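You operate a simulated robot arm through the tools that you are given. There is no shell and no other tool. Be economical: measure what you need, move in short steps, check, and stop when the job is done.

The job below is to be done with a simulated two-armed robot. You get a single attempt, and the scene is never put back.

## Task
Pick up the blue bottle labelled "GEL" from the shelf of the tall frame with one hand, pass it to the other hand and put it on the top of the green bench. Set down upright: blue bottle.

The check looks at the end state, three seconds after you hand in, the way a careful person would. Anything else that was tipped, shoved, dropped, spilled or broken makes it a failure.

## Robot
Two 7-joint arms with two-finger parallel grippers on one trunk, on a base that drives. Base frame: it is fixed to the floor where the robot stands at the start and does not move with it; the origin is under the middle of the robot, x ahead of it, y to its left, z up; the surface under the hand at the start is at about z = 0.84. Readings come in m, degrees, newtons and seconds.
The left shoulder is at the start at [0.03, 0.119, 0.985], the right one opposite. With the tool pointing down near the work surface each hand reaches from about 0.28 to 0.68 m from the robot's upright axis, wherever it stands, measured 20 degrees to its own side. Places, roughly: top of the green bench [-4.4, 0.6, 0.8]. Payload 3.43 kg a hand.
The tool frame of a hand sits at the grasp point between the pads (the TCP): z along the fingers, y along the line on which they close. The tips reach 0.03 m beyond it. The gripper opens to 0.094 m. The fingers are 0.028 m wide and 0.01 m thick; the gripper's body (0.05 by 0.096 m) begins 0.055 m behind the TCP.
Orientation is that of the tool frame in the base frame, as a unit quaternion [w, x, y, z]. With the fingers straight down and closing along the base's y, the tool's x points along the base's -x, its y along +y and its z along -z.

## Interface
- The arms move only by the tool move_arm. It takes "left_plan", "right_plan" or both (then of equal length, played together; a hand with none holds still); each is a list of rows, each a list of 7 numbers: the opening in per cent of the stroke, from 0 (shut) to 100 (fully open), then the shift along the tool's x, y, z in units of 300 mm (1.0 is 300 mm), then the turn, a rotation vector about the tool's x, y, z in units of 180 degrees (1.0 is 180 degrees). In form: [[fingers, tx, ty, tz, ax, ay, az], ...]. A call has 1 to 8 rows; each row is the pose to reach, as a shift and turn from the pose commanded when the call began, along the tool's axes at that moment. A call with a number of a shift or a turn outside -1 to 1 is refused whole. A row lasts 0.2 s, in which the tool goes at most 0.05 m and 8.6 degrees; a call with a longer step from one row to the next is refused whole, and so is a gripper value outside its range. A pose out of reach is approached as far as the arm can. The call stops where the force on the tool passes 40 N (or 10 N more than at its start, if that is more) or the arm is blocked; 0.2 s more then pass. The fingers move at their own pace (about 0.072 m/s each) and stop on an object; they squeeze with about 25 N. The grip force told is the motor's: it shows also when the fingers shut on nothing. Time passes only in rows, and 0.2 s behind the last, so rows that repeat a pose let the fingers close. The reply holds the time, the measured pose of the TCP, the force on the tool along the base axes, the opening and the grip force, in the units named above and with some noise, with the torque about the TCP (base axes, N m) and any sound that the robot's microphone picked up.
- Cameras (640 x 400 px; columns grow to the right, rows downward): "scene" is now at [0.0379, 0.0207, 1.6825]; the picture's right is [0.30, -0.95, 0.00], its down [-0.79, -0.25, -0.56] and it looks along [0.54, 0.17, -0.83] (base axes); focal length 266 px, centre (320, 200). "left" rides on the left gripper at [0.076, -0.014, -0.102] in its tool frame; the picture's right is [0.18, 0.98, 0.00], its down [-0.75, 0.14, -0.64] and it looks along [-0.63, 0.12, 0.77] (tool axes); focal length 243 px, centre (320, 200). "right" rides on the right gripper at [0.076, 0.014, -0.102] in its tool frame; the picture's right is [-0.18, 0.98, 0.00], its down [-0.75, -0.14, -0.64] and it looks along [-0.63, -0.12, 0.77] (tool axes); focal length 243 px, centre (320, 200). There is no depth. A picture from a camera that has moved, and an enlarged one, comes with that camera's place and axes in the base frame and with its lens.
- grab_frame(camera): a new picture of that camera. No time passes.
- move_column(by): slides the trunk up (or, below 0, down) by that many m; the arms and the scene camera ride with it, the base frame stays. It gives what a move gives, with no picture.
- base_move(legs): drives the robot by 1 to 6 legs, each [ahead, turn to the left] in m and degrees, along the robot's own axes; the way and the turn of a leg run together, so that a leg with both is an arc; at most 1.5 m and 180 degrees a leg. The arms and the cameras ride along, it lands a little off, and it stops where it bumps. It gives what a move gives.
- head_to(pan, tilt): turns the head with the scene camera to pan (to the left, within 143 degrees either way) and tilt (down, from -29 to 69), counted from straight ahead of the robot. It gives what a move gives.
- inspect(camera, box): a new picture of the part [left, top, right, bottom] of that camera's present view, enlarged. No time passes.
- job_done(): hands the job in; it is judged then, once.

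Go step by step. Nothing tells you exact positions but the pictures and the camera data: compare them with the known pose of the tool, close in by small moves and look again before you grip or let go. The budget is 120 turns and 92 pictures, counting those below and the enlarged ones. Unless the task says otherwise, let go and move clear before handing in, and close with one line.

The tools are called after "Emit:" by a JSON object that holds its "api" and its "payload". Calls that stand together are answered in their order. move_arm: Moves the arms, as the interface text tells. Its arguments: {"type":"object","properties":{"left_plan":{"type":"array"},"right_plan":{"type":"array"}},"required":[]} The other tools are called the same way: move_column (by) slides the trunk up or down; base_move (legs) drives the base; head_to (pan, tilt) turns the head that bears the scene camera; grab_frame (camera) takes a picture; inspect (camera, box) takes an enlarged picture of a part of a camera's view; job_done () hands the job in.

At the start:

```text
t: 0.0
left_ee_pos: [0.4072, 0.4537, 1.1133]
left_orientation: [0.0, 0.0, 1.0, 0.001]
left_ft_force: [0.8, 0.0, 0.7]
left_ft_torque: [0.0, 0.04, -0.03]
left_width: 0.0938
left_finger_force: 0.1
right_ee_pos: [0.3617, -0.0383, 1.1279]
right_orientation: [0.0, 0.0, 1.0, 0.0]
right_ft_force: [-0.2, 0.5, -0.1]
right_ft_torque: [0.02, -0.02, 0.0]
right_width: 0.0939
right_finger_force: 0.2
trunk travel left (down, up): [-0.25, 0.16]
robot x, y, heading: [0.0013, 0.0019, -0.2]
head pan, tilt: [17.3, 55.7]
```

scene: 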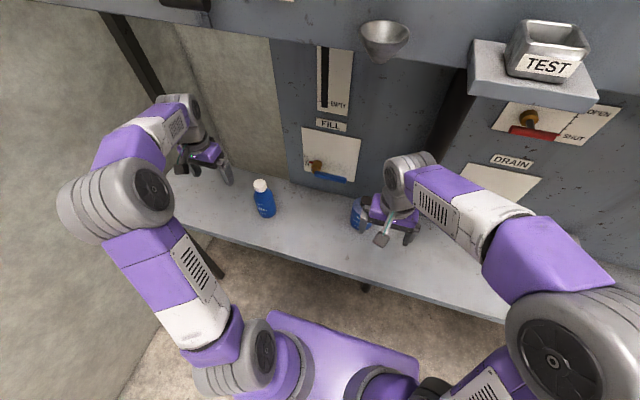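
right: 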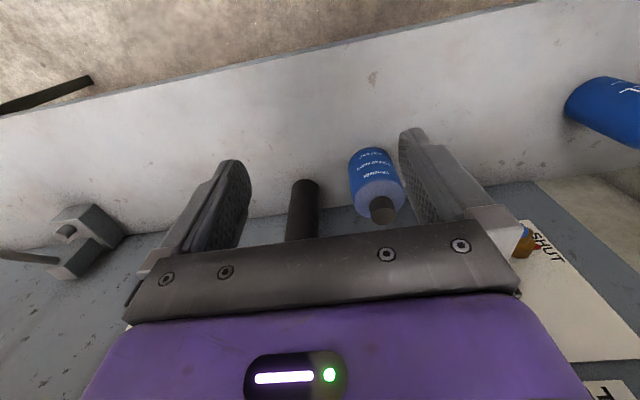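
left: 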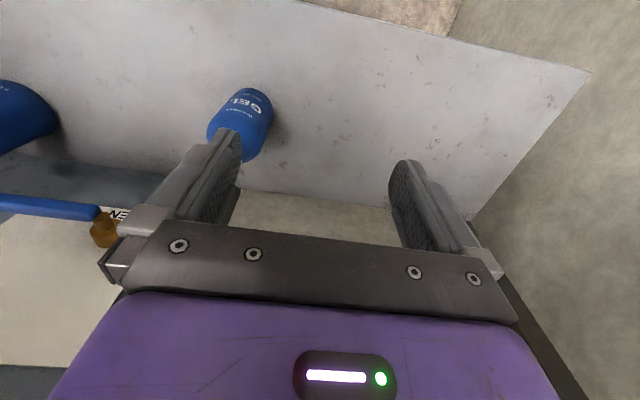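

The left camera shows a blue bottle marked "GEL" on the shelf, and a second blue bottle stands near the right hand. I'll enlarge both to read the labels and work out where they are.

Emit:
{"api": "inspect", "payload": {"camera": "scene", "box": [220, 150, 420, 275]}}

Emit:
{"api": "inspect", "payload": {"camera": "left", "box": [180, 70, 300, 170]}}

Emit:
{"api": "inspect", "payload": {"camera": "right", "box": [320, 60, 640, 260]}}

```text
3.20 times, centred on (320, 212) of scene
camera zoom: at [0.0379, 0.0207, 1.6825], right [0.3, -0.95, 0.0], down [-0.79, -0.25, -0.56], along [0.54, 0.17, -0.83], focal length 851 px, centre (320, 160)
```

zoom: 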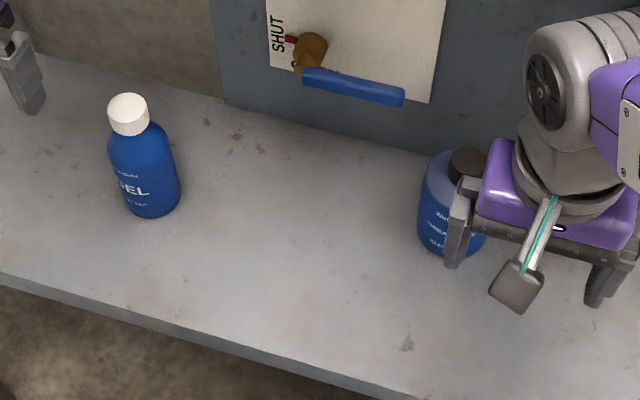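

```text
4.00 times, centred on (240, 120) of left
camera zoom: at [0.3316, 0.4399, 1.2152], right [-0.18, 0.98, 0.0], down [0.75, 0.14, 0.64], along [0.63, 0.12, -0.77], focal length 970 px, centre (640, 520)
```

zoom: 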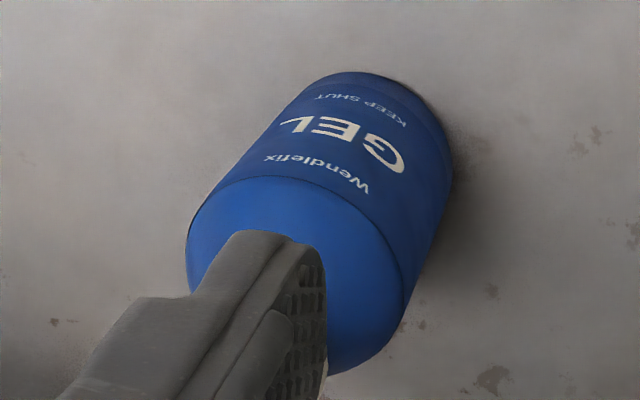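

```text
2.00 times, centred on (480, 160) of right
camera zoom: at [0.2869, -0.0234, 1.2304], right [0.18, 0.98, 0.0], down [0.75, -0.14, 0.64], along [0.63, -0.12, -0.77], focal length 485 px, centre (0, 280)
```

zoom: 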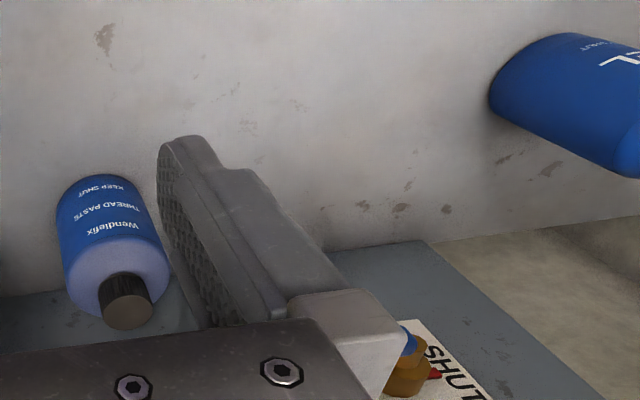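

The GEL bottle stands at about (0.467, 0.363): the base is at z 0.84, the cap top near 1.03, and it is about 7 cm wide. The other bottle is thread paste at about (0.53, 0.02) and must stay where it is. I'll bring the left hand behind GEL, tilted 45° forward, so it can grip the body below the cap.

Emit:
{"api": "move_arm", "payload": {"left_plan": [[100, 0.026, -0.05, 0.035, 0, -0.0417, 0], [100, 0.052, -0.1, 0.07, 0, -0.0833, 0], [100, 0.078, -0.15, 0.105, 0, -0.125, 0], [100, 0.105, -0.2, 0.14, 0, -0.1667, 0], [100, 0.131, -0.25, 0.175, 0, -0.2083, 0], [100, 0.157, -0.302, 0.21, 0, -0.25, 0], [100, 0.157, -0.302, 0.21, 0, -0.25, 0]]}}

Emit:
{"api": "grab_frame", "payload": {"camera": "left"}}

Emit:
{"api": "grab_frame", "payload": {"camera": "scene"}}

```text
t: 1.6
left_ee_pos: [0.3609, 0.3609, 1.0496]
left_orientation: [0.382, 0.001, 0.924, 0.0]
left_ft_force: [0.7, 0.0, -0.7]
left_ft_torque: [0.0, 0.03, 0.03]
left_width: 0.0938
left_finger_force: 0.0
left hand out of reach, approached as far as the arm can: row 5, 6
right_ee_pos: [0.3613, -0.0385, 1.1293]
right_orientation: [0.001, 0.0, 1.0, 0.001]
right_ft_force: [-0.7, -1.1, 0.1]
right_ft_torque: [0.06, -0.02, 0.04]
right_width: 0.094
right_finger_force: 0.0
trunk travel left (down, up): [-0.25, 0.16]
robot x, y, heading: [0.0002, -0.0012, -0.0]
head pan, tilt: [17.3, 55.7]
```

```text
85 pictures are left
camera left: at [0.2342, 0.3485, 1.0674], right [-0.13, 0.98, -0.13], down [0.08, 0.14, 0.99], along [0.99, 0.12, -0.1], focal length 243 px, centre (320, 200)
```

left: 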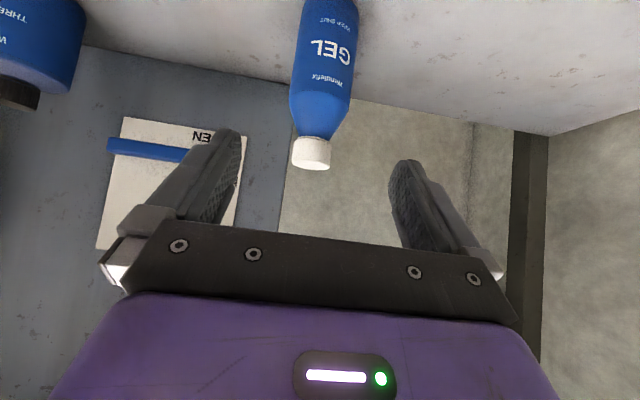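

```text
84 pictures are left
camera scene: at [0.0378, 0.0207, 1.6825], right [0.3, -0.95, 0.0], down [-0.79, -0.25, -0.56], along [0.54, 0.17, -0.83], focal length 266 px, centre (320, 200)
```

scene: 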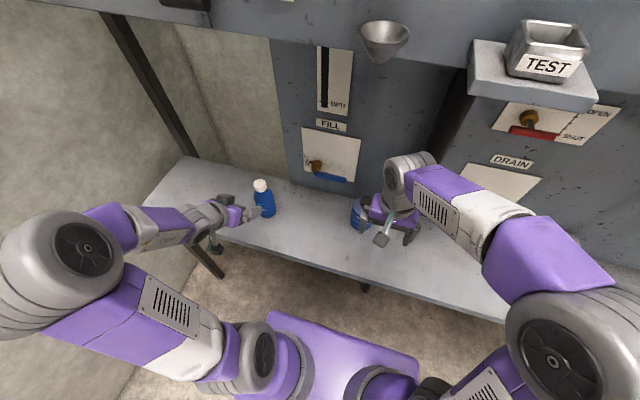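

The bottle axis is at y ≈ 0.362 and the cap top is nearer z 1.01. I'll move most of the way in along the finger direction, then look again.

Emit:
{"api": "move_arm", "payload": {"left_plan": [[100, 0.06, 0, 0.06, 0, 0, 0], [100, 0.101, 0, 0.16, 0, 0, 0], [100, 0.101, 0, 0.27, 0, 0, 0], [100, 0.101, 0, 0.36, 0, 0, 0], [100, 0.101, 0, 0.36, 0, 0, 0]]}}

Emit:
{"api": "grab_frame", "payload": {"camera": "left"}}

Emit:
{"api": "inspect", "payload": {"camera": "scene", "box": [180, 150, 340, 250]}}

```text
t: 2.8
left_ee_pos: [0.4148, 0.3612, 0.9517]
left_orientation: [0.384, 0.0, 0.923, 0.0]
left_ft_force: [-0.4, 0.5, 0.1]
left_ft_torque: [-0.02, 0.02, -0.04]
left_width: 0.0936
left_finger_force: 0.1
right_ee_pos: [0.362, -0.0376, 1.1281]
right_orientation: [0.001, 0.0, 1.0, 0.0]
right_ft_force: [-0.5, -0.2, 0.6]
right_ft_torque: [0.03, 0.0, 0.02]
right_width: 0.094
right_finger_force: 0.0
trunk travel left (down, up): [-0.25, 0.16]
robot x, y, heading: [0.0006, -0.0005, 0.2]
head pan, tilt: [17.3, 55.7]
```

```text
83 pictures are left
camera left: at [0.289, 0.3483, 0.9704], right [-0.13, 0.98, -0.13], down [0.08, 0.14, 0.99], along [0.99, 0.12, -0.09], focal length 243 px, centre (320, 200)
```

left: 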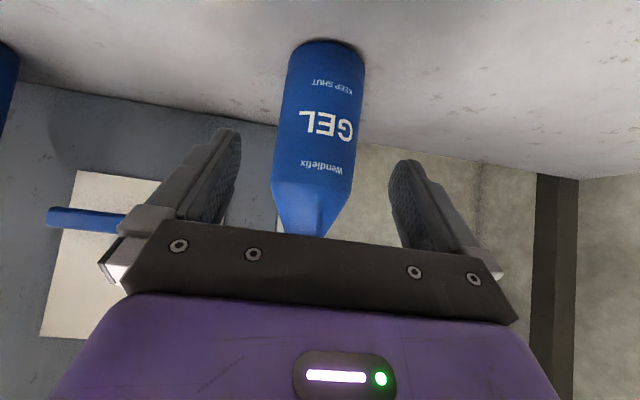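

```text
4.00 times, centred on (260, 200) of scene
camera zoom: at [0.037, 0.0208, 1.6825], right [0.3, -0.95, 0.0], down [-0.79, -0.25, -0.56], along [0.54, 0.17, -0.83], focal length 1064 px, centre (560, 200)
```

zoom: 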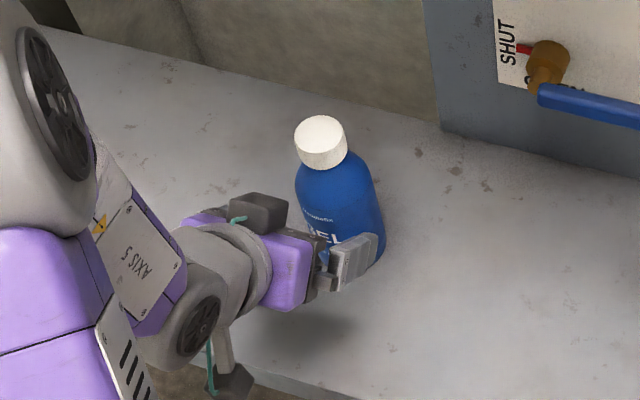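

The bottle is centred between the fingers, with its axis at about (0.48, 0.3625). I'll advance the last stretch and close.

Emit:
{"api": "move_arm", "payload": {"left_plan": [[100, -0.015, 0.004, 0.1, 0, 0, 0], [100, -0.03, 0.004, 0.2, 0, 0, 0], [100, -0.03, 0.004, 0.276, 0, 0, 0], [100, -0.03, 0.004, 0.276, 0, 0, 0], [0, -0.03, 0.004, 0.276, 0, 0, 0], [0, -0.03, 0.004, 0.276, 0, 0, 0], [0, -0.03, 0.004, 0.276, 0, 0, 0], [0, -0.03, 0.004, 0.276, 0, 0, 0]]}}

Emit:
{"api": "grab_frame", "payload": {"camera": "left"}}

Emit:
{"api": "inspect", "payload": {"camera": "scene", "box": [180, 150, 340, 250]}}

```text
t: 4.6
left_ee_pos: [0.4805, 0.3646, 0.899]
left_orientation: [0.384, 0.001, 0.924, 0.0]
left_ft_force: [-0.3, 0.9, -2.6]
left_ft_torque: [0.0, 0.04, 0.03]
left_width: 0.066
left_finger_force: 24.6
right_ee_pos: [0.3611, -0.0365, 1.1291]
right_orientation: [-0.001, 0.0, 1.0, 0.0]
right_ft_force: [-0.1, 0.4, -0.2]
right_ft_torque: [-0.04, -0.03, 0.02]
right_width: 0.0942
right_finger_force: 0.1
trunk travel left (down, up): [-0.25, 0.16]
robot x, y, heading: [-0.001, -0.0025, 0.2]
head pan, tilt: [17.3, 55.7]
```

```text
81 pictures are left
camera left: at [0.3534, 0.351, 0.9173], right [-0.13, 0.98, -0.13], down [0.08, 0.14, 0.99], along [0.99, 0.12, -0.1], focal length 243 px, centre (320, 200)
```

left: 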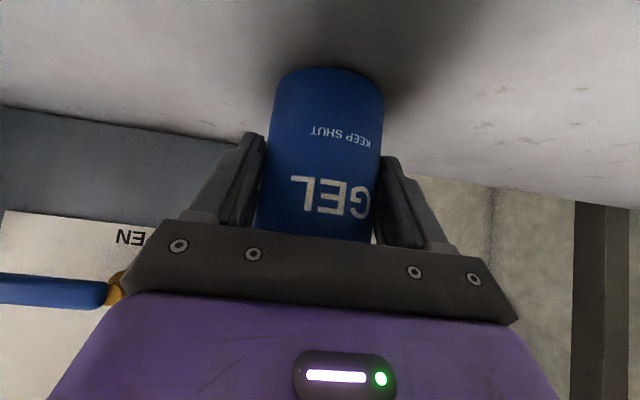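

```text
4.00 times, centred on (260, 200) of scene
camera zoom: at [0.0382, 0.021, 1.6824], right [0.3, -0.95, 0.0], down [-0.79, -0.25, -0.56], along [0.54, 0.17, -0.83], focal length 1064 px, centre (560, 200)
```

zoom: 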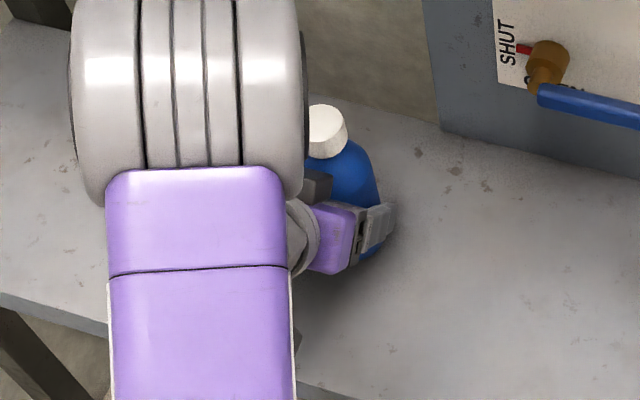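

Gripped at 66 mm wide with 24.6 N. Next is a 3 cm lift straight up and a check.

Emit:
{"api": "move_arm", "payload": {"left_plan": [[0, -0.024, 0, -0.024, 0, 0, 0], [0, -0.047, 0, -0.047, 0, 0, 0], [0, -0.071, 0, -0.071, 0, 0, 0], [0, -0.071, 0, -0.071, 0, 0, 0]]}}

Emit:
{"api": "grab_frame", "payload": {"camera": "left"}}

Emit:
{"api": "grab_frame", "payload": {"camera": "scene"}}

Emit:
{"api": "grab_frame", "payload": {"camera": "right"}}

```text
t: 5.6
left_ee_pos: [0.4805, 0.3646, 0.9293]
left_orientation: [0.383, 0.0, 0.924, -0.001]
left_ft_force: [-0.6, -0.2, -3.3]
left_ft_torque: [-0.01, 0.04, -0.01]
left_width: 0.0665
left_finger_force: 24.9
right_ee_pos: [0.3605, -0.0382, 1.1279]
right_orientation: [0.001, 0.0, 1.0, 0.0]
right_ft_force: [-0.7, 0.3, 0.2]
right_ft_torque: [0.01, -0.02, 0.0]
right_width: 0.0938
right_finger_force: 0.0
trunk travel left (down, up): [-0.25, 0.16]
robot x, y, heading: [-0.0008, -0.0023, -0.1]
head pan, tilt: [17.3, 55.7]
```

```text
79 pictures are left
camera left: at [0.3553, 0.3505, 0.9477], right [-0.13, 0.98, -0.13], down [0.08, 0.14, 0.99], along [0.99, 0.12, -0.1], focal length 243 px, centre (320, 200)
```

left: 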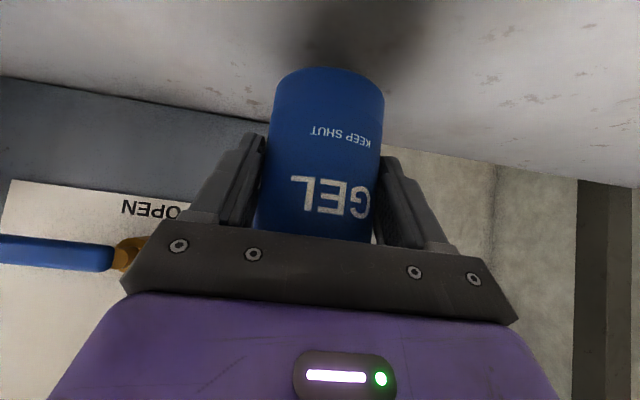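

```text
78 pictures are left
camera scene: at [0.0384, 0.0211, 1.6824], right [0.3, -0.95, 0.0], down [-0.79, -0.25, -0.56], along [0.54, 0.17, -0.83], focal length 266 px, centre (320, 200)
```

scene: 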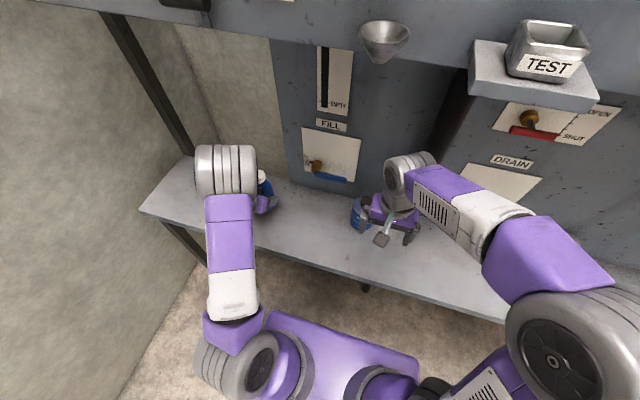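

```text
77 pictures are left
camera right: at [0.2872, -0.0232, 1.2303], right [0.18, 0.98, 0.0], down [0.75, -0.14, 0.64], along [0.63, -0.12, -0.77], focal length 243 px, centre (320, 200)
```

right: 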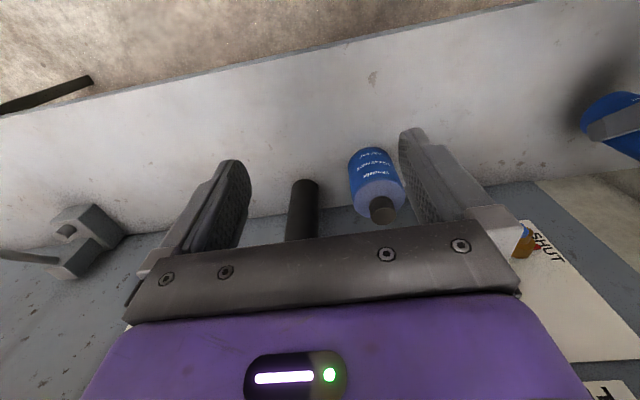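

The bottle is held upright and steady. I'll slide it over the shelf to about (0.45, 0.17), clear of the paste bottle, so the right hand can take it by the cap while it hovers just above the shelf.

Emit:
{"api": "move_arm", "payload": {"left_plan": [[0, 0.014, -0.11, -0.014, 0, 0, 0], [0, 0.028, -0.22, -0.028, 0, 0, 0], [0, 0.042, -0.33, -0.042, 0, 0, 0], [0, 0.056, -0.44, -0.056, 0, 0, 0], [0, 0.07, -0.55, -0.07, 0, 0, 0], [0, 0.07, -0.65, -0.07, 0, 0, 0], [0, 0.07, -0.65, -0.07, 0, 0, 0]]}}

Emit:
{"api": "grab_frame", "payload": {"camera": "scene"}}

Emit:
{"api": "grab_frame", "payload": {"camera": "right"}}

```text
t: 7.2
left_ee_pos: [0.4498, 0.1698, 0.9289]
left_orientation: [0.382, 0.0, 0.924, -0.001]
left_ft_force: [-0.2, 0.5, -2.8]
left_ft_torque: [-0.03, 0.05, -0.05]
left_width: 0.0666
left_finger_force: 25.0
right_ee_pos: [0.3622, -0.038, 1.1275]
right_orientation: [0.0, -0.001, 1.0, -0.003]
right_ft_force: [-2.8, -9.5, -5.9]
right_ft_torque: [0.91, -0.95, 1.0]
right_width: 0.0939
right_finger_force: 0.1
trunk travel left (down, up): [-0.25, 0.16]
robot x, y, heading: [-0.0017, -0.0018, 0.0]
head pan, tilt: [17.3, 55.7]
```

```text
76 pictures are left
camera scene: at [0.0384, 0.0218, 1.6824], right [0.3, -0.95, 0.0], down [-0.79, -0.25, -0.56], along [0.54, 0.17, -0.83], focal length 266 px, centre (320, 200)
```

scene: 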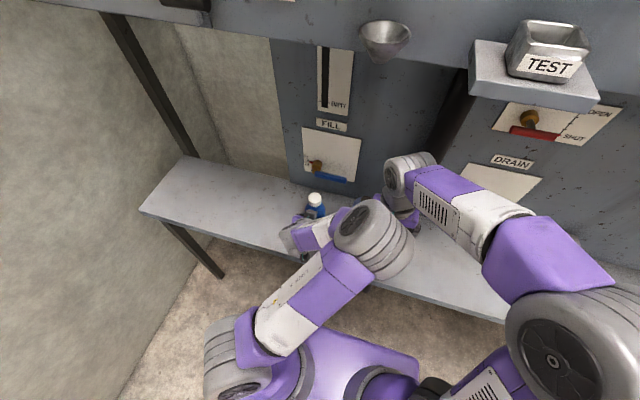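

```text
75 pictures are left
camera right: at [0.2872, -0.0234, 1.2298], right [0.18, 0.98, 0.0], down [0.75, -0.14, 0.64], along [0.63, -0.12, -0.77], focal length 243 px, centre (320, 200)
```

right: 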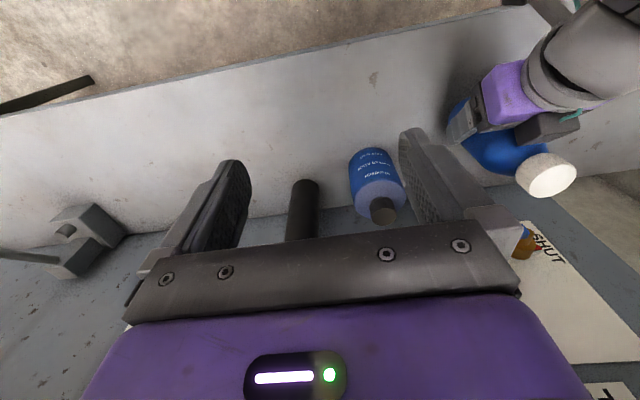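

Moving inward swung the left elbow into the right arm, shown by about 10 N on the right tool. I'll go back to y ≈ 0.30 and turn the left hand about 40° to the right, so its arm comes from the left side.

Emit:
{"api": "move_arm", "payload": {"left_plan": [[0, 0, 0.1, 0, 0, 0, 0], [0, 0, 0.2, 0, 0, 0, 0], [0, 0, 0.3, 0, 0.026, 0, 0.026], [0, 0, 0.4, 0, 0.056, 0, 0.056], [0, 0, 0.433, 0, 0.084, 0, 0.084], [0, 0, 0.433, 0, 0.112, 0, 0.112], [0, 0, 0.433, 0, 0.14, 0, 0.14], [0, 0, 0.433, 0, 0.157, 0, 0.157]]}}

Emit:
{"api": "grab_frame", "payload": {"camera": "scene"}}

Emit:
{"api": "grab_frame", "payload": {"camera": "right"}}

```text
t: 7.6
left_ee_pos: [0.452, 0.1821, 0.9295]
left_orientation: [0.385, 0.001, 0.923, -0.003]
left_ft_force: [0.7, -0.1, -2.4]
left_ft_torque: [0.03, 0.05, 0.0]
left_width: 0.0664
left_finger_force: 24.5
right_ee_pos: [0.3668, -0.0383, 1.1261]
right_orientation: [0.006, 0.007, 1.0, 0.0]
right_ft_force: [4.6, -0.6, -5.6]
right_ft_torque: [0.04, 0.06, 0.03]
right_width: 0.0941
right_finger_force: 0.0
trunk travel left (down, up): [-0.25, 0.16]
robot x, y, heading: [-0.002, -0.0017, 0.1]
head pan, tilt: [17.3, 55.7]
stopped in row 1 (right hand): the force on the tool passed its limit at 78 N (the readings are from after the stop); the commanded pose is now the measured one
```

```text
74 pictures are left
camera scene: at [0.0388, 0.0217, 1.6824], right [0.3, -0.95, 0.0], down [-0.79, -0.25, -0.56], along [0.54, 0.17, -0.83], focal length 266 px, centre (320, 200)
```

scene: 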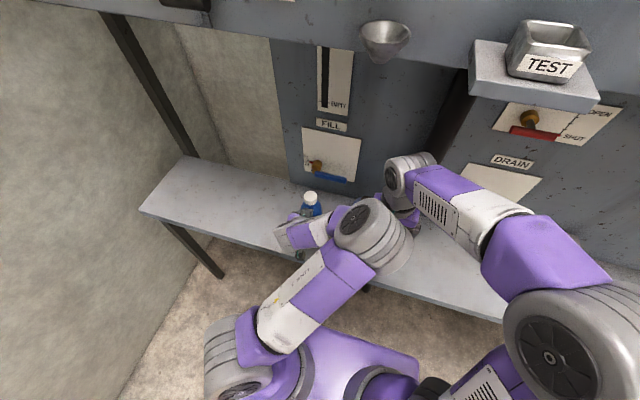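

```text
73 pictures are left
camera right: at [0.2911, -0.0231, 1.2268], right [0.2, 0.98, 0.0], down [0.74, -0.15, 0.65], along [0.64, -0.13, -0.76], focal length 243 px, centre (320, 200)
```

right: 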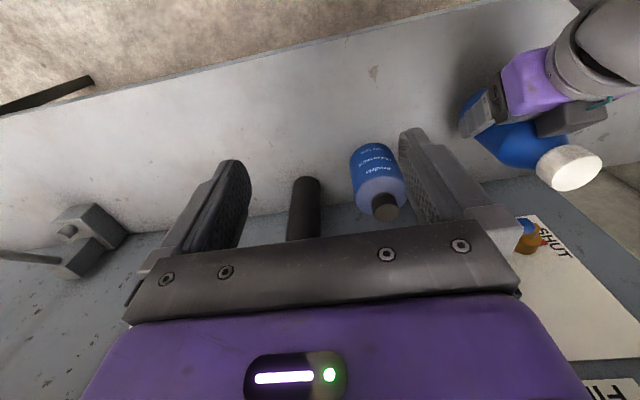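

The left elbow is still against the right hand. I'll move the right hand away to the right with the left held still.

Emit:
{"api": "move_arm", "payload": {"right_plan": [[100, 0, -0.05, -0.02, 0, 0, 0], [100, 0, -0.15, -0.04, 0, 0, 0], [100, 0, -0.27, -0.06, 0, 0, 0], [100, 0, -0.4, -0.06, 0, 0, 0], [100, 0, -0.5, -0.06, 0, 0, 0]]}}

Emit:
{"api": "grab_frame", "payload": {"camera": "scene"}}

```text
t: 8.8
left_ee_pos: [0.4516, 0.1818, 0.9305]
left_orientation: [0.386, 0.002, 0.922, -0.003]
left_ft_force: [0.5, -0.2, -3.3]
left_ft_torque: [0.0, 0.05, -0.02]
left_width: 0.0664
left_finger_force: 25.1
right_ee_pos: [0.3658, -0.1927, 1.1464]
right_orientation: [0.005, 0.007, 1.0, 0.0]
right_ft_force: [-0.5, 0.1, -0.1]
right_ft_torque: [0.03, -0.03, 0.01]
right_width: 0.0941
right_finger_force: 0.2
trunk travel left (down, up): [-0.25, 0.16]
robot x, y, heading: [-0.0014, 0.0006, 0.1]
head pan, tilt: [17.3, 55.7]
```

```text
72 pictures are left
camera scene: at [0.038, 0.0202, 1.6825], right [0.3, -0.95, 0.0], down [-0.79, -0.25, -0.56], along [0.54, 0.17, -0.83], focal length 266 px, centre (320, 200)
```

scene: 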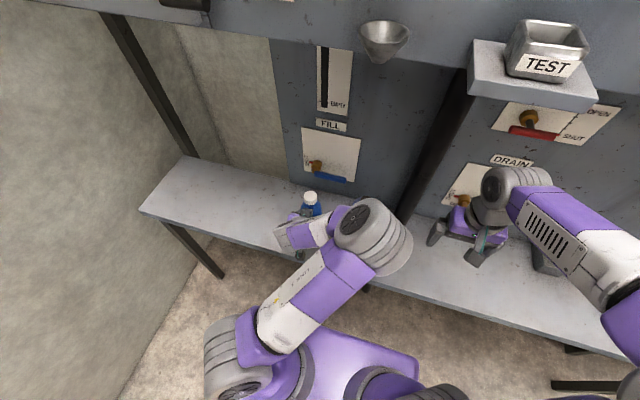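

Both hands are free now. I'll repeat the left move: outward to y ≈ 0.31, turning the hand 40° to the right.

Emit:
{"api": "move_arm", "payload": {"left_plan": [[0, 0, 0.12, 0, 0, 0, 0], [0, 0, 0.24, 0, 0, 0, 0], [0, 0, 0.34, 0, 0.026, 0, 0.026], [0, 0, 0.42, 0, 0.055, 0, 0.055], [0, 0, 0.43, 0, 0.084, 0, 0.084], [0, 0, 0.43, 0, 0.112, 0, 0.112], [0, 0, 0.43, 0, 0.14, 0, 0.14], [0, 0, 0.43, 0, 0.157, 0, 0.157]]}}

Emit:
{"api": "grab_frame", "payload": {"camera": "scene"}}

```text
t: 10.6
left_ee_pos: [0.4514, 0.311, 0.9301]
left_orientation: [0.362, 0.319, 0.866, -0.134]
left_ft_force: [0.4, -0.1, -2.5]
left_ft_torque: [0.05, 0.04, 0.01]
left_width: 0.0662
left_finger_force: 25.3
right_ee_pos: [0.3654, -0.1915, 1.1455]
right_orientation: [0.005, 0.007, 1.0, -0.001]
right_ft_force: [-1.0, -0.3, 1.4]
right_ft_torque: [0.02, -0.01, -0.01]
right_width: 0.0939
right_finger_force: 0.0
trunk travel left (down, up): [-0.25, 0.16]
robot x, y, heading: [0.0017, 0.0, 0.2]
head pan, tilt: [17.3, 55.7]
```

```text
71 pictures are left
camera scene: at [0.0379, 0.0213, 1.6825], right [0.3, -0.95, 0.0], down [-0.79, -0.25, -0.56], along [0.54, 0.17, -0.83], focal length 266 px, centre (320, 200)
```

scene: 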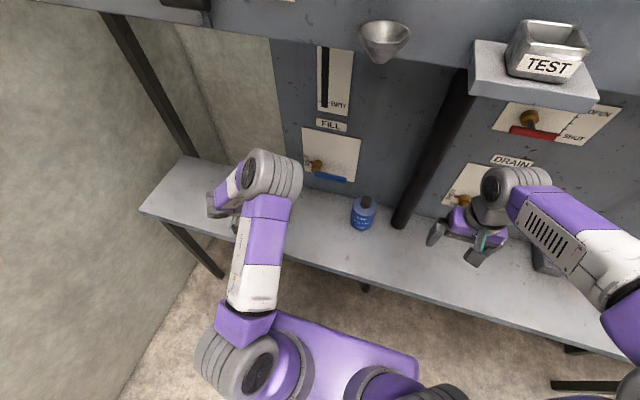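

With the arm folded, the left elbow sits above the bottle and blocks a top grip. I'll back the base about 0.1 m and turn it slightly left, so the left arm can reach out straighter with its elbow lower and further back.

Emit:
{"api": "base_move", "payload": {"legs": [[-0.1, 6]]}}

```text
t: 11.7
left_ee_pos: [0.319, 0.3506, 0.9309]
left_orientation: [0.369, 0.272, 0.881, -0.114]
left_ft_force: [0.1, 0.7, -2.8]
left_ft_torque: [0.03, 0.06, 0.02]
left_width: 0.0662
left_finger_force: 25.0
right_ee_pos: [0.2853, -0.1569, 1.1468]
right_orientation: [0.004, -0.046, 0.999, 0.0]
right_ft_force: [-0.2, -0.6, 0.2]
right_ft_torque: [-0.02, -0.04, -0.04]
right_width: 0.094
right_finger_force: 0.0
trunk travel left (down, up): [-0.25, 0.16]
robot x, y, heading: [-0.0981, -0.008, 6.1]
head pan, tilt: [17.3, 55.7]
```

Emit:
{"api": "move_arm", "payload": {"left_plan": [[0, -0.073, -0.042, 0.074, -0.017, 0, -0.017], [0, -0.146, -0.084, 0.148, -0.034, 0, -0.034], [0, -0.219, -0.126, 0.222, -0.05, 0, -0.05], [0, -0.292, -0.168, 0.297, -0.067, 0, -0.067], [0, -0.365, -0.21, 0.371, -0.084, 0, -0.084], [0, -0.438, -0.252, 0.445, -0.101, 0, -0.101], [0, -0.51, -0.294, 0.519, -0.118, 0, -0.118], [0, -0.51, -0.294, 0.519, -0.118, 0, -0.118]]}}

Emit:
{"api": "grab_frame", "payload": {"camera": "scene"}}

Emit:
{"api": "grab_frame", "payload": {"camera": "right"}}

```text
t: 13.5
left_ee_pos: [0.4511, 0.1536, 0.9305]
left_orientation: [0.386, 0.033, 0.922, -0.016]
left_ft_force: [-0.3, -0.4, -3.7]
left_ft_torque: [0.0, 0.03, 0.0]
left_width: 0.066
left_finger_force: 24.8
right_ee_pos: [0.2878, -0.1589, 1.1455]
right_orientation: [0.005, -0.045, 0.999, -0.001]
right_ft_force: [0.0, 1.3, 0.0]
right_ft_torque: [-0.02, 0.0, 0.0]
right_width: 0.0939
right_finger_force: 0.1
trunk travel left (down, up): [-0.25, 0.16]
robot x, y, heading: [-0.0952, -0.0041, 6.1]
head pan, tilt: [17.3, 55.7]
```

```text
70 pictures are left
camera scene: at [-0.062, 0.0207, 1.6825], right [0.4, -0.92, 0.0], down [-0.76, -0.33, -0.56], along [0.52, 0.22, -0.83], focal length 266 px, centre (320, 200)
```

scene: 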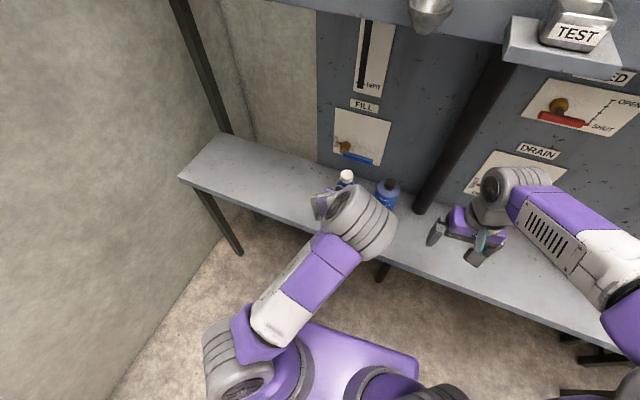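

```text
69 pictures are left
camera right: at [0.21, -0.1497, 1.2472], right [0.09, 1.0, 0.0], down [0.76, -0.07, 0.65], along [0.65, -0.06, -0.76], focal length 243 px, centre (320, 200)
```

right: 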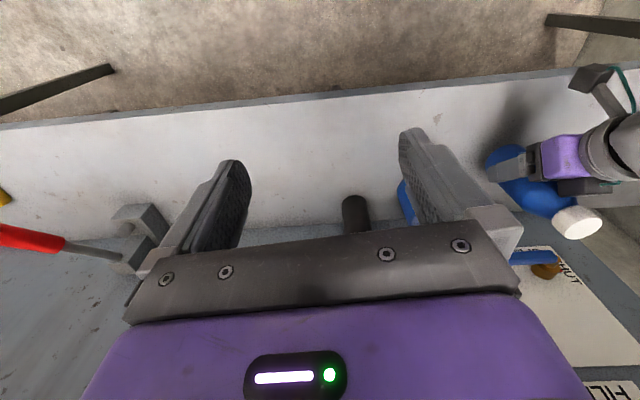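

The left elbow is now well behind the bottle, which is at (0.451, 0.154). I'll bring the right hand forward and then partly left at z ≈ 1.14, above the cap height of about 1.04.

Emit:
{"api": "move_arm", "payload": {"right_plan": [[100, -0.133, -0.012, 0, 0, 0, 0], [100, -0.266, -0.024, 0, 0, 0, 0], [100, -0.4, -0.036, 0, 0, 0, 0], [100, -0.531, -0.048, 0, 0, 0, 0], [100, -0.545, 0.1, 0, 0, 0, 0], [100, -0.558, 0.25, 0, 0, 0, 0], [100, -0.572, 0.4, 0, 0, 0, 0], [100, -0.572, 0.4, 0, 0, 0, 0]]}}

Emit:
{"api": "grab_frame", "payload": {"camera": "scene"}}

Emit:
{"api": "grab_frame", "payload": {"camera": "right"}}

```text
t: 15.3
left_ee_pos: [0.4511, 0.152, 0.9313]
left_orientation: [0.385, 0.033, 0.922, -0.015]
left_ft_force: [-0.7, -0.7, -3.0]
left_ft_torque: [-0.01, 0.05, 0.0]
left_width: 0.0661
left_finger_force: 25.0
right_ee_pos: [0.4447, -0.0234, 1.146]
right_orientation: [0.005, -0.044, 0.999, 0.0]
right_ft_force: [0.3, -0.3, -0.8]
right_ft_torque: [0.01, -0.03, 0.0]
right_width: 0.094
right_finger_force: 0.0
trunk travel left (down, up): [-0.25, 0.16]
robot x, y, heading: [-0.0926, -0.0071, 5.8]
head pan, tilt: [17.3, 55.7]
```

```text
68 pictures are left
camera scene: at [-0.062, 0.0183, 1.6825], right [0.4, -0.92, 0.0], down [-0.76, -0.33, -0.56], along [0.52, 0.22, -0.83], focal length 266 px, centre (320, 200)
```

scene: 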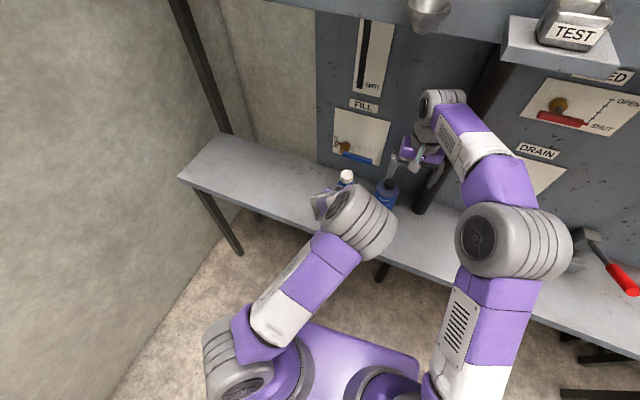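

```text
67 pictures are left
camera right: at [0.3691, -0.0158, 1.2471], right [0.1, 1.0, 0.0], down [0.76, -0.07, 0.65], along [0.65, -0.06, -0.76], focal length 243 px, centre (320, 200)
```

right: 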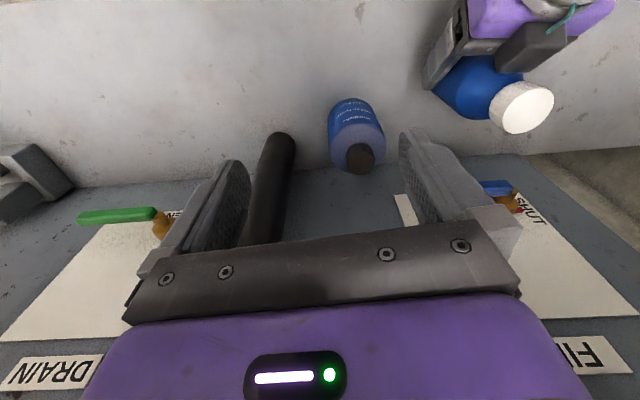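

Emit:
{"api": "move_arm", "payload": {"right_plan": [[100, -0.023, 0.145, 0, 0, 0, 0], [100, -0.046, 0.29, 0, 0, 0, 0], [100, -0.07, 0.435, 0, 0, 0, 0], [100, -0.093, 0.58, 0, 0, 0, 0], [100, -0.093, 0.58, 0, 0, 0, 0]]}}

Emit:
{"api": "grab_frame", "payload": {"camera": "scene"}}

Emit:
{"api": "grab_frame", "payload": {"camera": "right"}}

```text
t: 16.7
left_ee_pos: [0.4498, 0.1641, 0.9296]
left_orientation: [0.383, 0.023, 0.923, -0.013]
left_ft_force: [1.2, -0.3, -3.9]
left_ft_torque: [-0.02, 0.05, 0.03]
left_width: 0.066
left_finger_force: 24.8
right_ee_pos: [0.464, 0.1118, 1.141]
right_orientation: [0.002, -0.012, 1.0, 0.005]
right_ft_force: [0.6, -0.6, 0.8]
right_ft_torque: [-0.02, 0.02, -0.04]
right_width: 0.0939
right_finger_force: 0.0
right hand out of reach, approached as far as the arm can: row 4, 5
trunk travel left (down, up): [-0.25, 0.16]
robot x, y, heading: [-0.0937, -0.0027, 5.9]
head pan, tilt: [17.3, 55.7]
stopped in row 5 (right hand): the arm was blocked; the commanded pose is now the measured one
```

```text
66 pictures are left
camera scene: at [-0.0618, 0.0193, 1.6825], right [0.4, -0.92, 0.0], down [-0.76, -0.33, -0.56], along [0.52, 0.22, -0.83], focal length 266 px, centre (320, 200)
```

scene: 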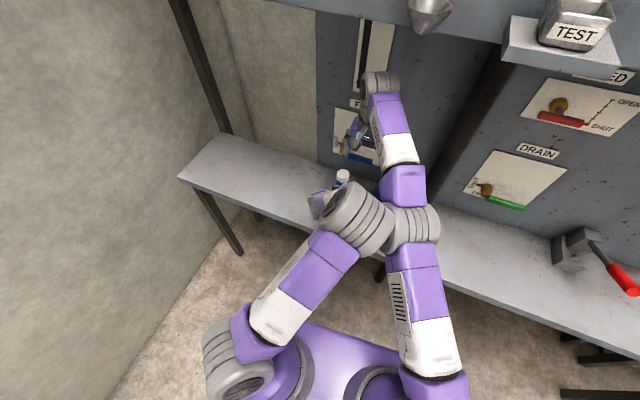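

```text
65 pictures are left
camera right: at [0.3892, 0.1228, 1.2431], right [0.16, 0.99, 0.01], down [0.75, -0.13, 0.64], along [0.64, -0.09, -0.77], focal length 243 px, centre (320, 200)
```

right: 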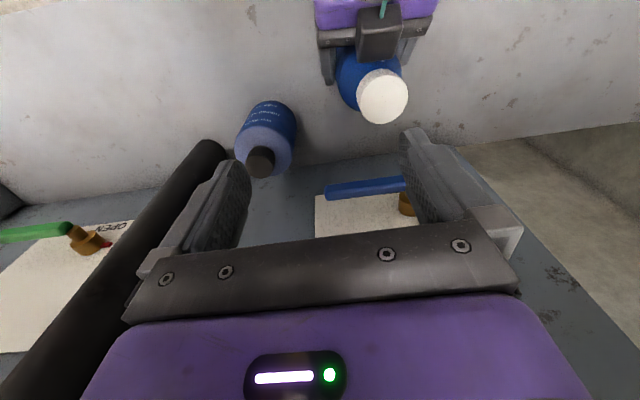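

The two elbows now meet in the middle, so the arms need a different posture. Earlier, with the left hand higher relative to the shoulder, its elbow stayed outboard. I'll pull the right arm out, back off from the shelf, lower the trunk and lift the hands relative to it.

Emit:
{"api": "move_arm", "payload": {"right_plan": [[100, 0, -0.14, 0, 0, 0, 0], [100, 0, -0.28, 0, 0, 0, 0], [100, 0, -0.42, 0, 0, 0, 0], [100, 0.1, -0.5, 0, 0, 0, 0], [100, 0.24, -0.56, 0, 0, 0, 0], [100, 0.38, -0.62, 0, 0, 0, 0], [100, 0.5, -0.68, 0, 0, 0, 0], [100, 0.6, -0.75, 0, 0, 0, 0]]}}

Emit:
{"api": "base_move", "payload": {"legs": [[-0.35, 0]]}}

Emit:
{"api": "grab_frame", "payload": {"camera": "scene"}}

```text
t: 18.5
left_ee_pos: [0.4491, 0.1644, 0.9296]
left_orientation: [0.384, 0.024, 0.923, -0.014]
left_ft_force: [-0.3, 0.4, -2.8]
left_ft_torque: [0.01, 0.02, 0.02]
left_width: 0.0664
left_finger_force: 25.3
right_ee_pos: [0.2888, -0.1222, 1.1372]
right_orientation: [0.002, -0.014, 1.0, 0.005]
right_ft_force: [-0.5, -0.4, -0.6]
right_ft_torque: [0.01, -0.03, -0.02]
right_width: 0.094
right_finger_force: 0.1
trunk travel left (down, up): [-0.25, 0.16]
robot x, y, heading: [-0.098, -0.0045, 6.2]
head pan, tilt: [17.3, 55.7]
```

```text
t: 20.8
left_ee_pos: [0.1028, 0.1288, 0.9308]
left_orientation: [0.385, 0.02, 0.923, -0.011]
left_ft_force: [0.2, 0.6, -2.8]
left_ft_torque: [0.01, 0.02, 0.0]
left_width: 0.066
left_finger_force: 25.3
right_ee_pos: [-0.0566, -0.1554, 1.1362]
right_orientation: [0.001, -0.016, 1.0, 0.005]
right_ft_force: [-0.5, -0.3, -0.3]
right_ft_torque: [-0.04, 0.0, -0.03]
right_width: 0.0942
right_finger_force: 0.0
trunk travel left (down, up): [-0.25, 0.16]
robot x, y, heading: [-0.4451, -0.0402, 6.7]
head pan, tilt: [17.3, 55.7]
```

```text
64 pictures are left
camera scene: at [-0.4095, -0.0177, 1.6825], right [0.4, -0.92, 0.0], down [-0.76, -0.33, -0.56], along [0.52, 0.23, -0.83], focal length 266 px, centre (320, 200)
```

scene: 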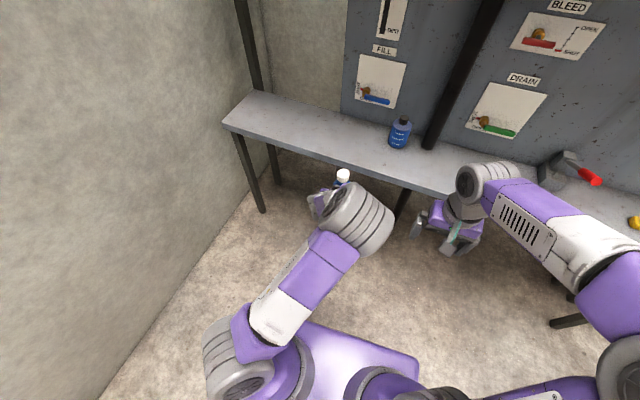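

Emit:
{"api": "move_arm", "payload": {"left_plan": [[0, -0.03, 0.015, -0.143, 0, 0, 0], [0, -0.06, 0.03, -0.287, 0, 0, 0], [0, -0.09, 0.045, -0.43, 0, 0, 0], [0, -0.118, 0.06, -0.573, 0, 0, 0], [0, -0.148, 0.075, -0.717, 0, 0, 0], [0, -0.177, 0.09, -0.86, 0, 0, 0], [0, -0.177, 0.09, -0.86, 0, 0, 0]]}}

Emit:
{"api": "grab_frame", "payload": {"camera": "scene"}}

```text
t: 22.4
left_ee_pos: [-0.0401, 0.1621, 1.1493]
left_orientation: [0.383, 0.02, 0.923, -0.012]
left_ft_force: [0.5, -0.2, -4.1]
left_ft_torque: [0.03, 0.01, 0.02]
left_width: 0.0661
left_finger_force: 24.7
right_ee_pos: [-0.0557, -0.1568, 1.1363]
right_orientation: [0.002, -0.015, 1.0, 0.005]
right_ft_force: [0.3, 0.0, 0.2]
right_ft_torque: [0.02, 0.0, 0.03]
right_width: 0.0942
right_finger_force: 0.0
trunk travel left (down, up): [-0.25, 0.16]
robot x, y, heading: [-0.4444, -0.0398, 6.5]
head pan, tilt: [17.3, 55.7]
```

```text
63 pictures are left
camera scene: at [-0.4075, -0.0174, 1.6824], right [0.4, -0.92, 0.0], down [-0.76, -0.33, -0.56], along [0.52, 0.23, -0.83], focal length 266 px, centre (320, 200)
```

scene: 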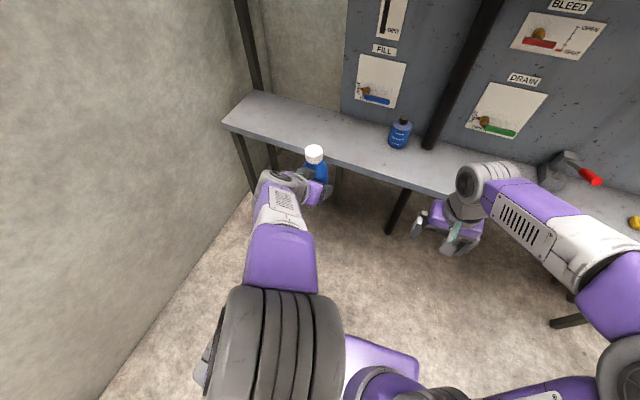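

Raised, the left elbow sits back over the shoulder and the bottle is clear from above. I'll lower it a little and bring it inward, so the right hand can reach over the cap, watching the elbow.

Emit:
{"api": "move_arm", "payload": {"left_plan": [[0, 0.06, -0.04, 0.06, 0, 0, 0], [0, 0.12, -0.08, 0.12, 0, 0, 0], [0, 0.18, -0.12, 0.18, 0, 0, 0], [0, 0.2, -0.16, 0.2, 0, 0, 0], [0, 0.2, -0.16, 0.2, 0, 0, 0]]}}

Emit:
{"api": "grab_frame", "payload": {"camera": "scene"}}

```text
t: 23.6
left_ee_pos: [-0.0464, 0.1147, 1.0633]
left_orientation: [0.383, 0.02, 0.923, -0.011]
left_ft_force: [0.2, 0.3, -3.1]
left_ft_torque: [0.01, 0.04, 0.0]
left_width: 0.0658
left_finger_force: 24.8
right_ee_pos: [-0.0573, -0.1553, 1.1361]
right_orientation: [0.002, -0.016, 1.0, 0.005]
right_ft_force: [-0.5, -0.6, -0.5]
right_ft_torque: [0.01, 0.01, 0.02]
right_width: 0.094
right_finger_force: 0.0
trunk travel left (down, up): [-0.25, 0.16]
robot x, y, heading: [-0.4458, -0.0435, 6.2]
head pan, tilt: [17.3, 55.7]
```

```text
62 pictures are left
camera scene: at [-0.4088, -0.0174, 1.6825], right [0.4, -0.92, 0.0], down [-0.76, -0.33, -0.56], along [0.52, 0.23, -0.83], focal length 266 px, centre (320, 200)
```

scene: 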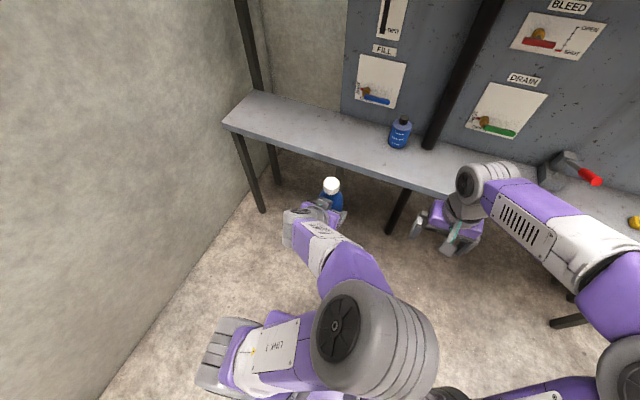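

Emit:
{"api": "move_arm", "payload": {"left_plan": [[0, 0, 0.03, 0, -0.03, 0, -0.03], [0, 0, 0.06, 0, -0.06, 0, -0.06], [0, 0, 0.09, 0, -0.09, 0, -0.09], [0, 0, 0.1, 0, -0.118, 0, -0.118], [0, 0, 0.1, 0, -0.118, 0, -0.118]]}}

Emit:
{"api": "grab_frame", "payload": {"camera": "scene"}}

```text
t: 24.8
left_ee_pos: [-0.0431, 0.1454, 1.063]
left_orientation: [0.373, -0.22, 0.897, 0.088]
left_ft_force: [-0.6, -0.6, -3.1]
left_ft_torque: [-0.05, 0.06, 0.01]
left_width: 0.066
left_finger_force: 24.8
right_ee_pos: [-0.0567, -0.1565, 1.1366]
right_orientation: [0.003, -0.016, 1.0, 0.005]
right_ft_force: [0.8, 0.2, 0.3]
right_ft_torque: [-0.02, -0.02, -0.03]
right_width: 0.0941
right_finger_force: 0.0
trunk travel left (down, up): [-0.25, 0.16]
robot x, y, heading: [-0.4487, -0.0472, 6.3]
head pan, tilt: [17.3, 55.7]
```

```text
61 pictures are left
camera scene: at [-0.4088, -0.0177, 1.6825], right [0.4, -0.92, 0.0], down [-0.76, -0.33, -0.56], along [0.52, 0.23, -0.83], focal length 266 px, centre (320, 200)
```

scene: 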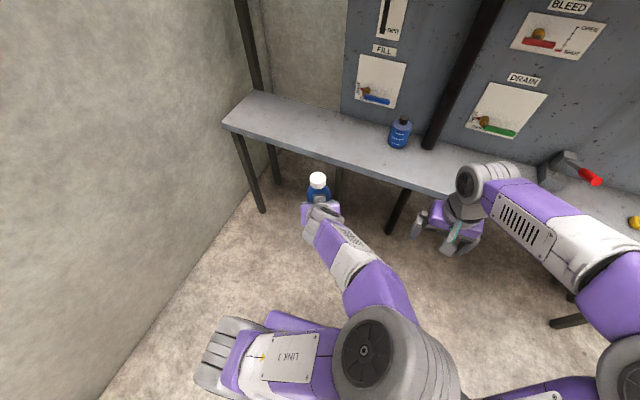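

Turning the hand outward pulled the elbow further in, so turning it the other way should free it. I'll rotate the left hand to about 45° pointing right.

Emit:
{"api": "move_arm", "payload": {"left_plan": [[0, 0, 0, 0, 0.0324, 0, 0.0324], [0, 0, 0, 0, 0.0648, 0, 0.0648], [0, 0, 0, 0, 0.097, 0, 0.097], [0, 0, 0, 0, 0.1295, 0, 0.1295], [0, 0, 0, 0, 0.162, 0, 0.162], [0, 0, 0, 0, 0.194, 0, 0.194], [0, 0, 0, 0, 0.2265, 0, 0.2265], [0, 0, 0, 0, 0.259, 0, 0.259]]}}

Emit:
{"api": "grab_frame", "payload": {"camera": "scene"}}

```text
t: 26.6
left_ee_pos: [-0.0428, 0.1481, 1.0651]
left_orientation: [0.363, 0.306, 0.87, -0.131]
left_ft_force: [-0.2, 0.3, -3.1]
left_ft_torque: [0.04, 0.01, 0.02]
left_width: 0.0662
left_finger_force: 25.4
right_ee_pos: [-0.056, -0.1552, 1.1367]
right_orientation: [0.002, -0.015, 1.0, 0.005]
right_ft_force: [0.1, -0.7, -0.1]
right_ft_torque: [-0.02, 0.02, -0.01]
right_width: 0.0942
right_finger_force: 0.0
trunk travel left (down, up): [-0.25, 0.16]
robot x, y, heading: [-0.4445, -0.0412, 6.1]
head pan, tilt: [17.3, 55.7]
```

```text
60 pictures are left
camera scene: at [-0.4088, -0.0165, 1.6824], right [0.4, -0.92, 0.0], down [-0.76, -0.33, -0.56], along [0.52, 0.23, -0.83], focal length 266 px, centre (320, 200)
```

scene: 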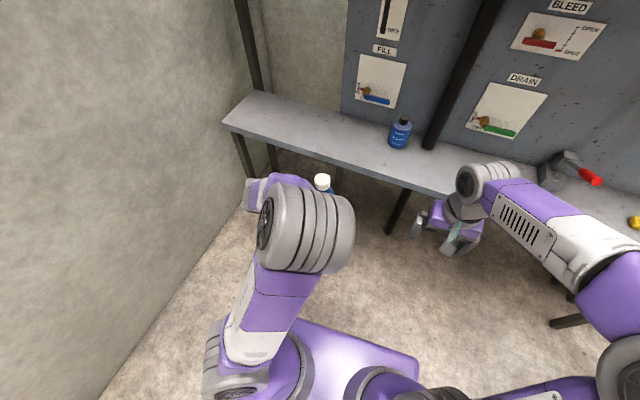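

The left elbow is now on the left side. I'll raise the right hand above cap height (about 1.175) and bring it in from the right in stages.

Emit:
{"api": "move_arm", "payload": {"right_plan": [[100, -0.01, 0, -0.12, 0, 0, 0], [100, -0.03, 0.05, -0.24, 0, 0, 0], [100, -0.05, 0.15, -0.32, 0, 0, 0], [100, -0.05, 0.28, -0.34, 0, 0, 0], [100, -0.05, 0.4, -0.34, 0, 0, 0], [100, -0.05, 0.5, -0.34, 0, 0, 0], [100, -0.05, 0.5, -0.34, 0, 0, 0]]}}

Emit:
{"api": "grab_frame", "payload": {"camera": "scene"}}

Emit:
{"api": "grab_frame", "payload": {"camera": "right"}}

```text
t: 28.2
left_ee_pos: [-0.0417, 0.1461, 1.0657]
left_orientation: [0.363, 0.305, 0.871, -0.129]
left_ft_force: [-0.1, 0.6, -2.8]
left_ft_torque: [0.04, 0.05, -0.02]
left_width: 0.066
left_finger_force: 25.0
right_ee_pos: [-0.0469, -0.0046, 1.2383]
right_orientation: [0.001, -0.015, 1.0, 0.005]
right_ft_force: [-0.5, 0.0, 0.2]
right_ft_torque: [0.0, 0.0, 0.0]
right_width: 0.0942
right_finger_force: 0.2
trunk travel left (down, up): [-0.25, 0.16]
robot x, y, heading: [-0.4445, -0.0436, 6.2]
head pan, tilt: [17.3, 55.7]
```

```text
59 pictures are left
camera scene: at [-0.409, -0.0184, 1.6825], right [0.4, -0.92, 0.0], down [-0.76, -0.33, -0.56], along [0.52, 0.23, -0.83], focal length 266 px, centre (320, 200)
```

scene: 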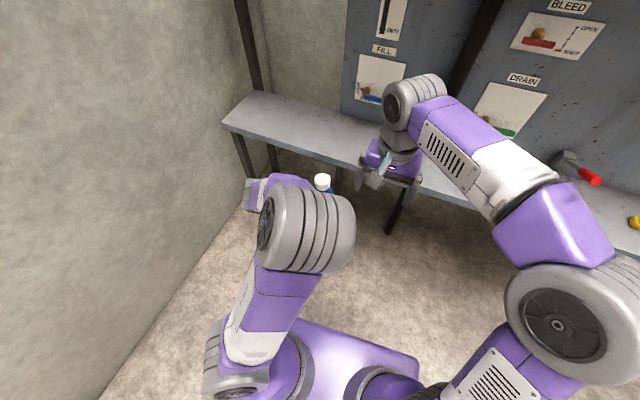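

```text
58 pictures are left
camera right: at [-0.1217, 0.0058, 1.3392], right [0.15, 0.99, 0.01], down [0.76, -0.13, 0.64], along [0.64, -0.09, -0.77], focal length 243 px, centre (320, 200)
```

right: 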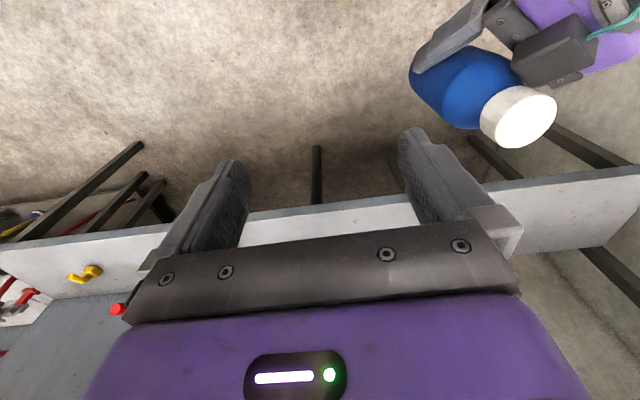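

The right elbow stays well outboard, so this works. I'll look closely at the gap around the cap before choosing the right hand's angle.

Emit:
{"api": "inspect", "payload": {"camera": "right", "box": [400, 0, 640, 150]}}

Emit:
{"api": "inspect", "payload": {"camera": "scene", "box": [340, 60, 480, 220]}}

```text
2.67 times, centred on (520, 75) of right
camera zoom: at [-0.1217, 0.0058, 1.3392], right [0.15, 0.99, 0.01], down [0.76, -0.13, 0.64], along [0.64, -0.09, -0.77], focal length 647 px, centre (-213, 533)
```

zoom: 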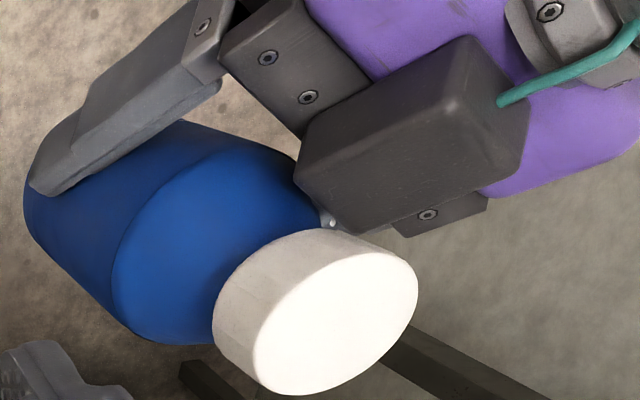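

```text
2.50 times, centred on (410, 140) of scene
camera zoom: at [-0.409, -0.0184, 1.6825], right [0.4, -0.92, 0.0], down [-0.76, -0.33, -0.56], along [0.52, 0.23, -0.83], focal length 665 px, centre (95, 350)
```

zoom: 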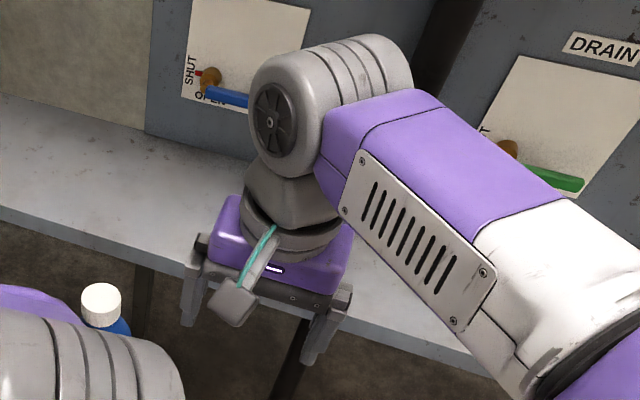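

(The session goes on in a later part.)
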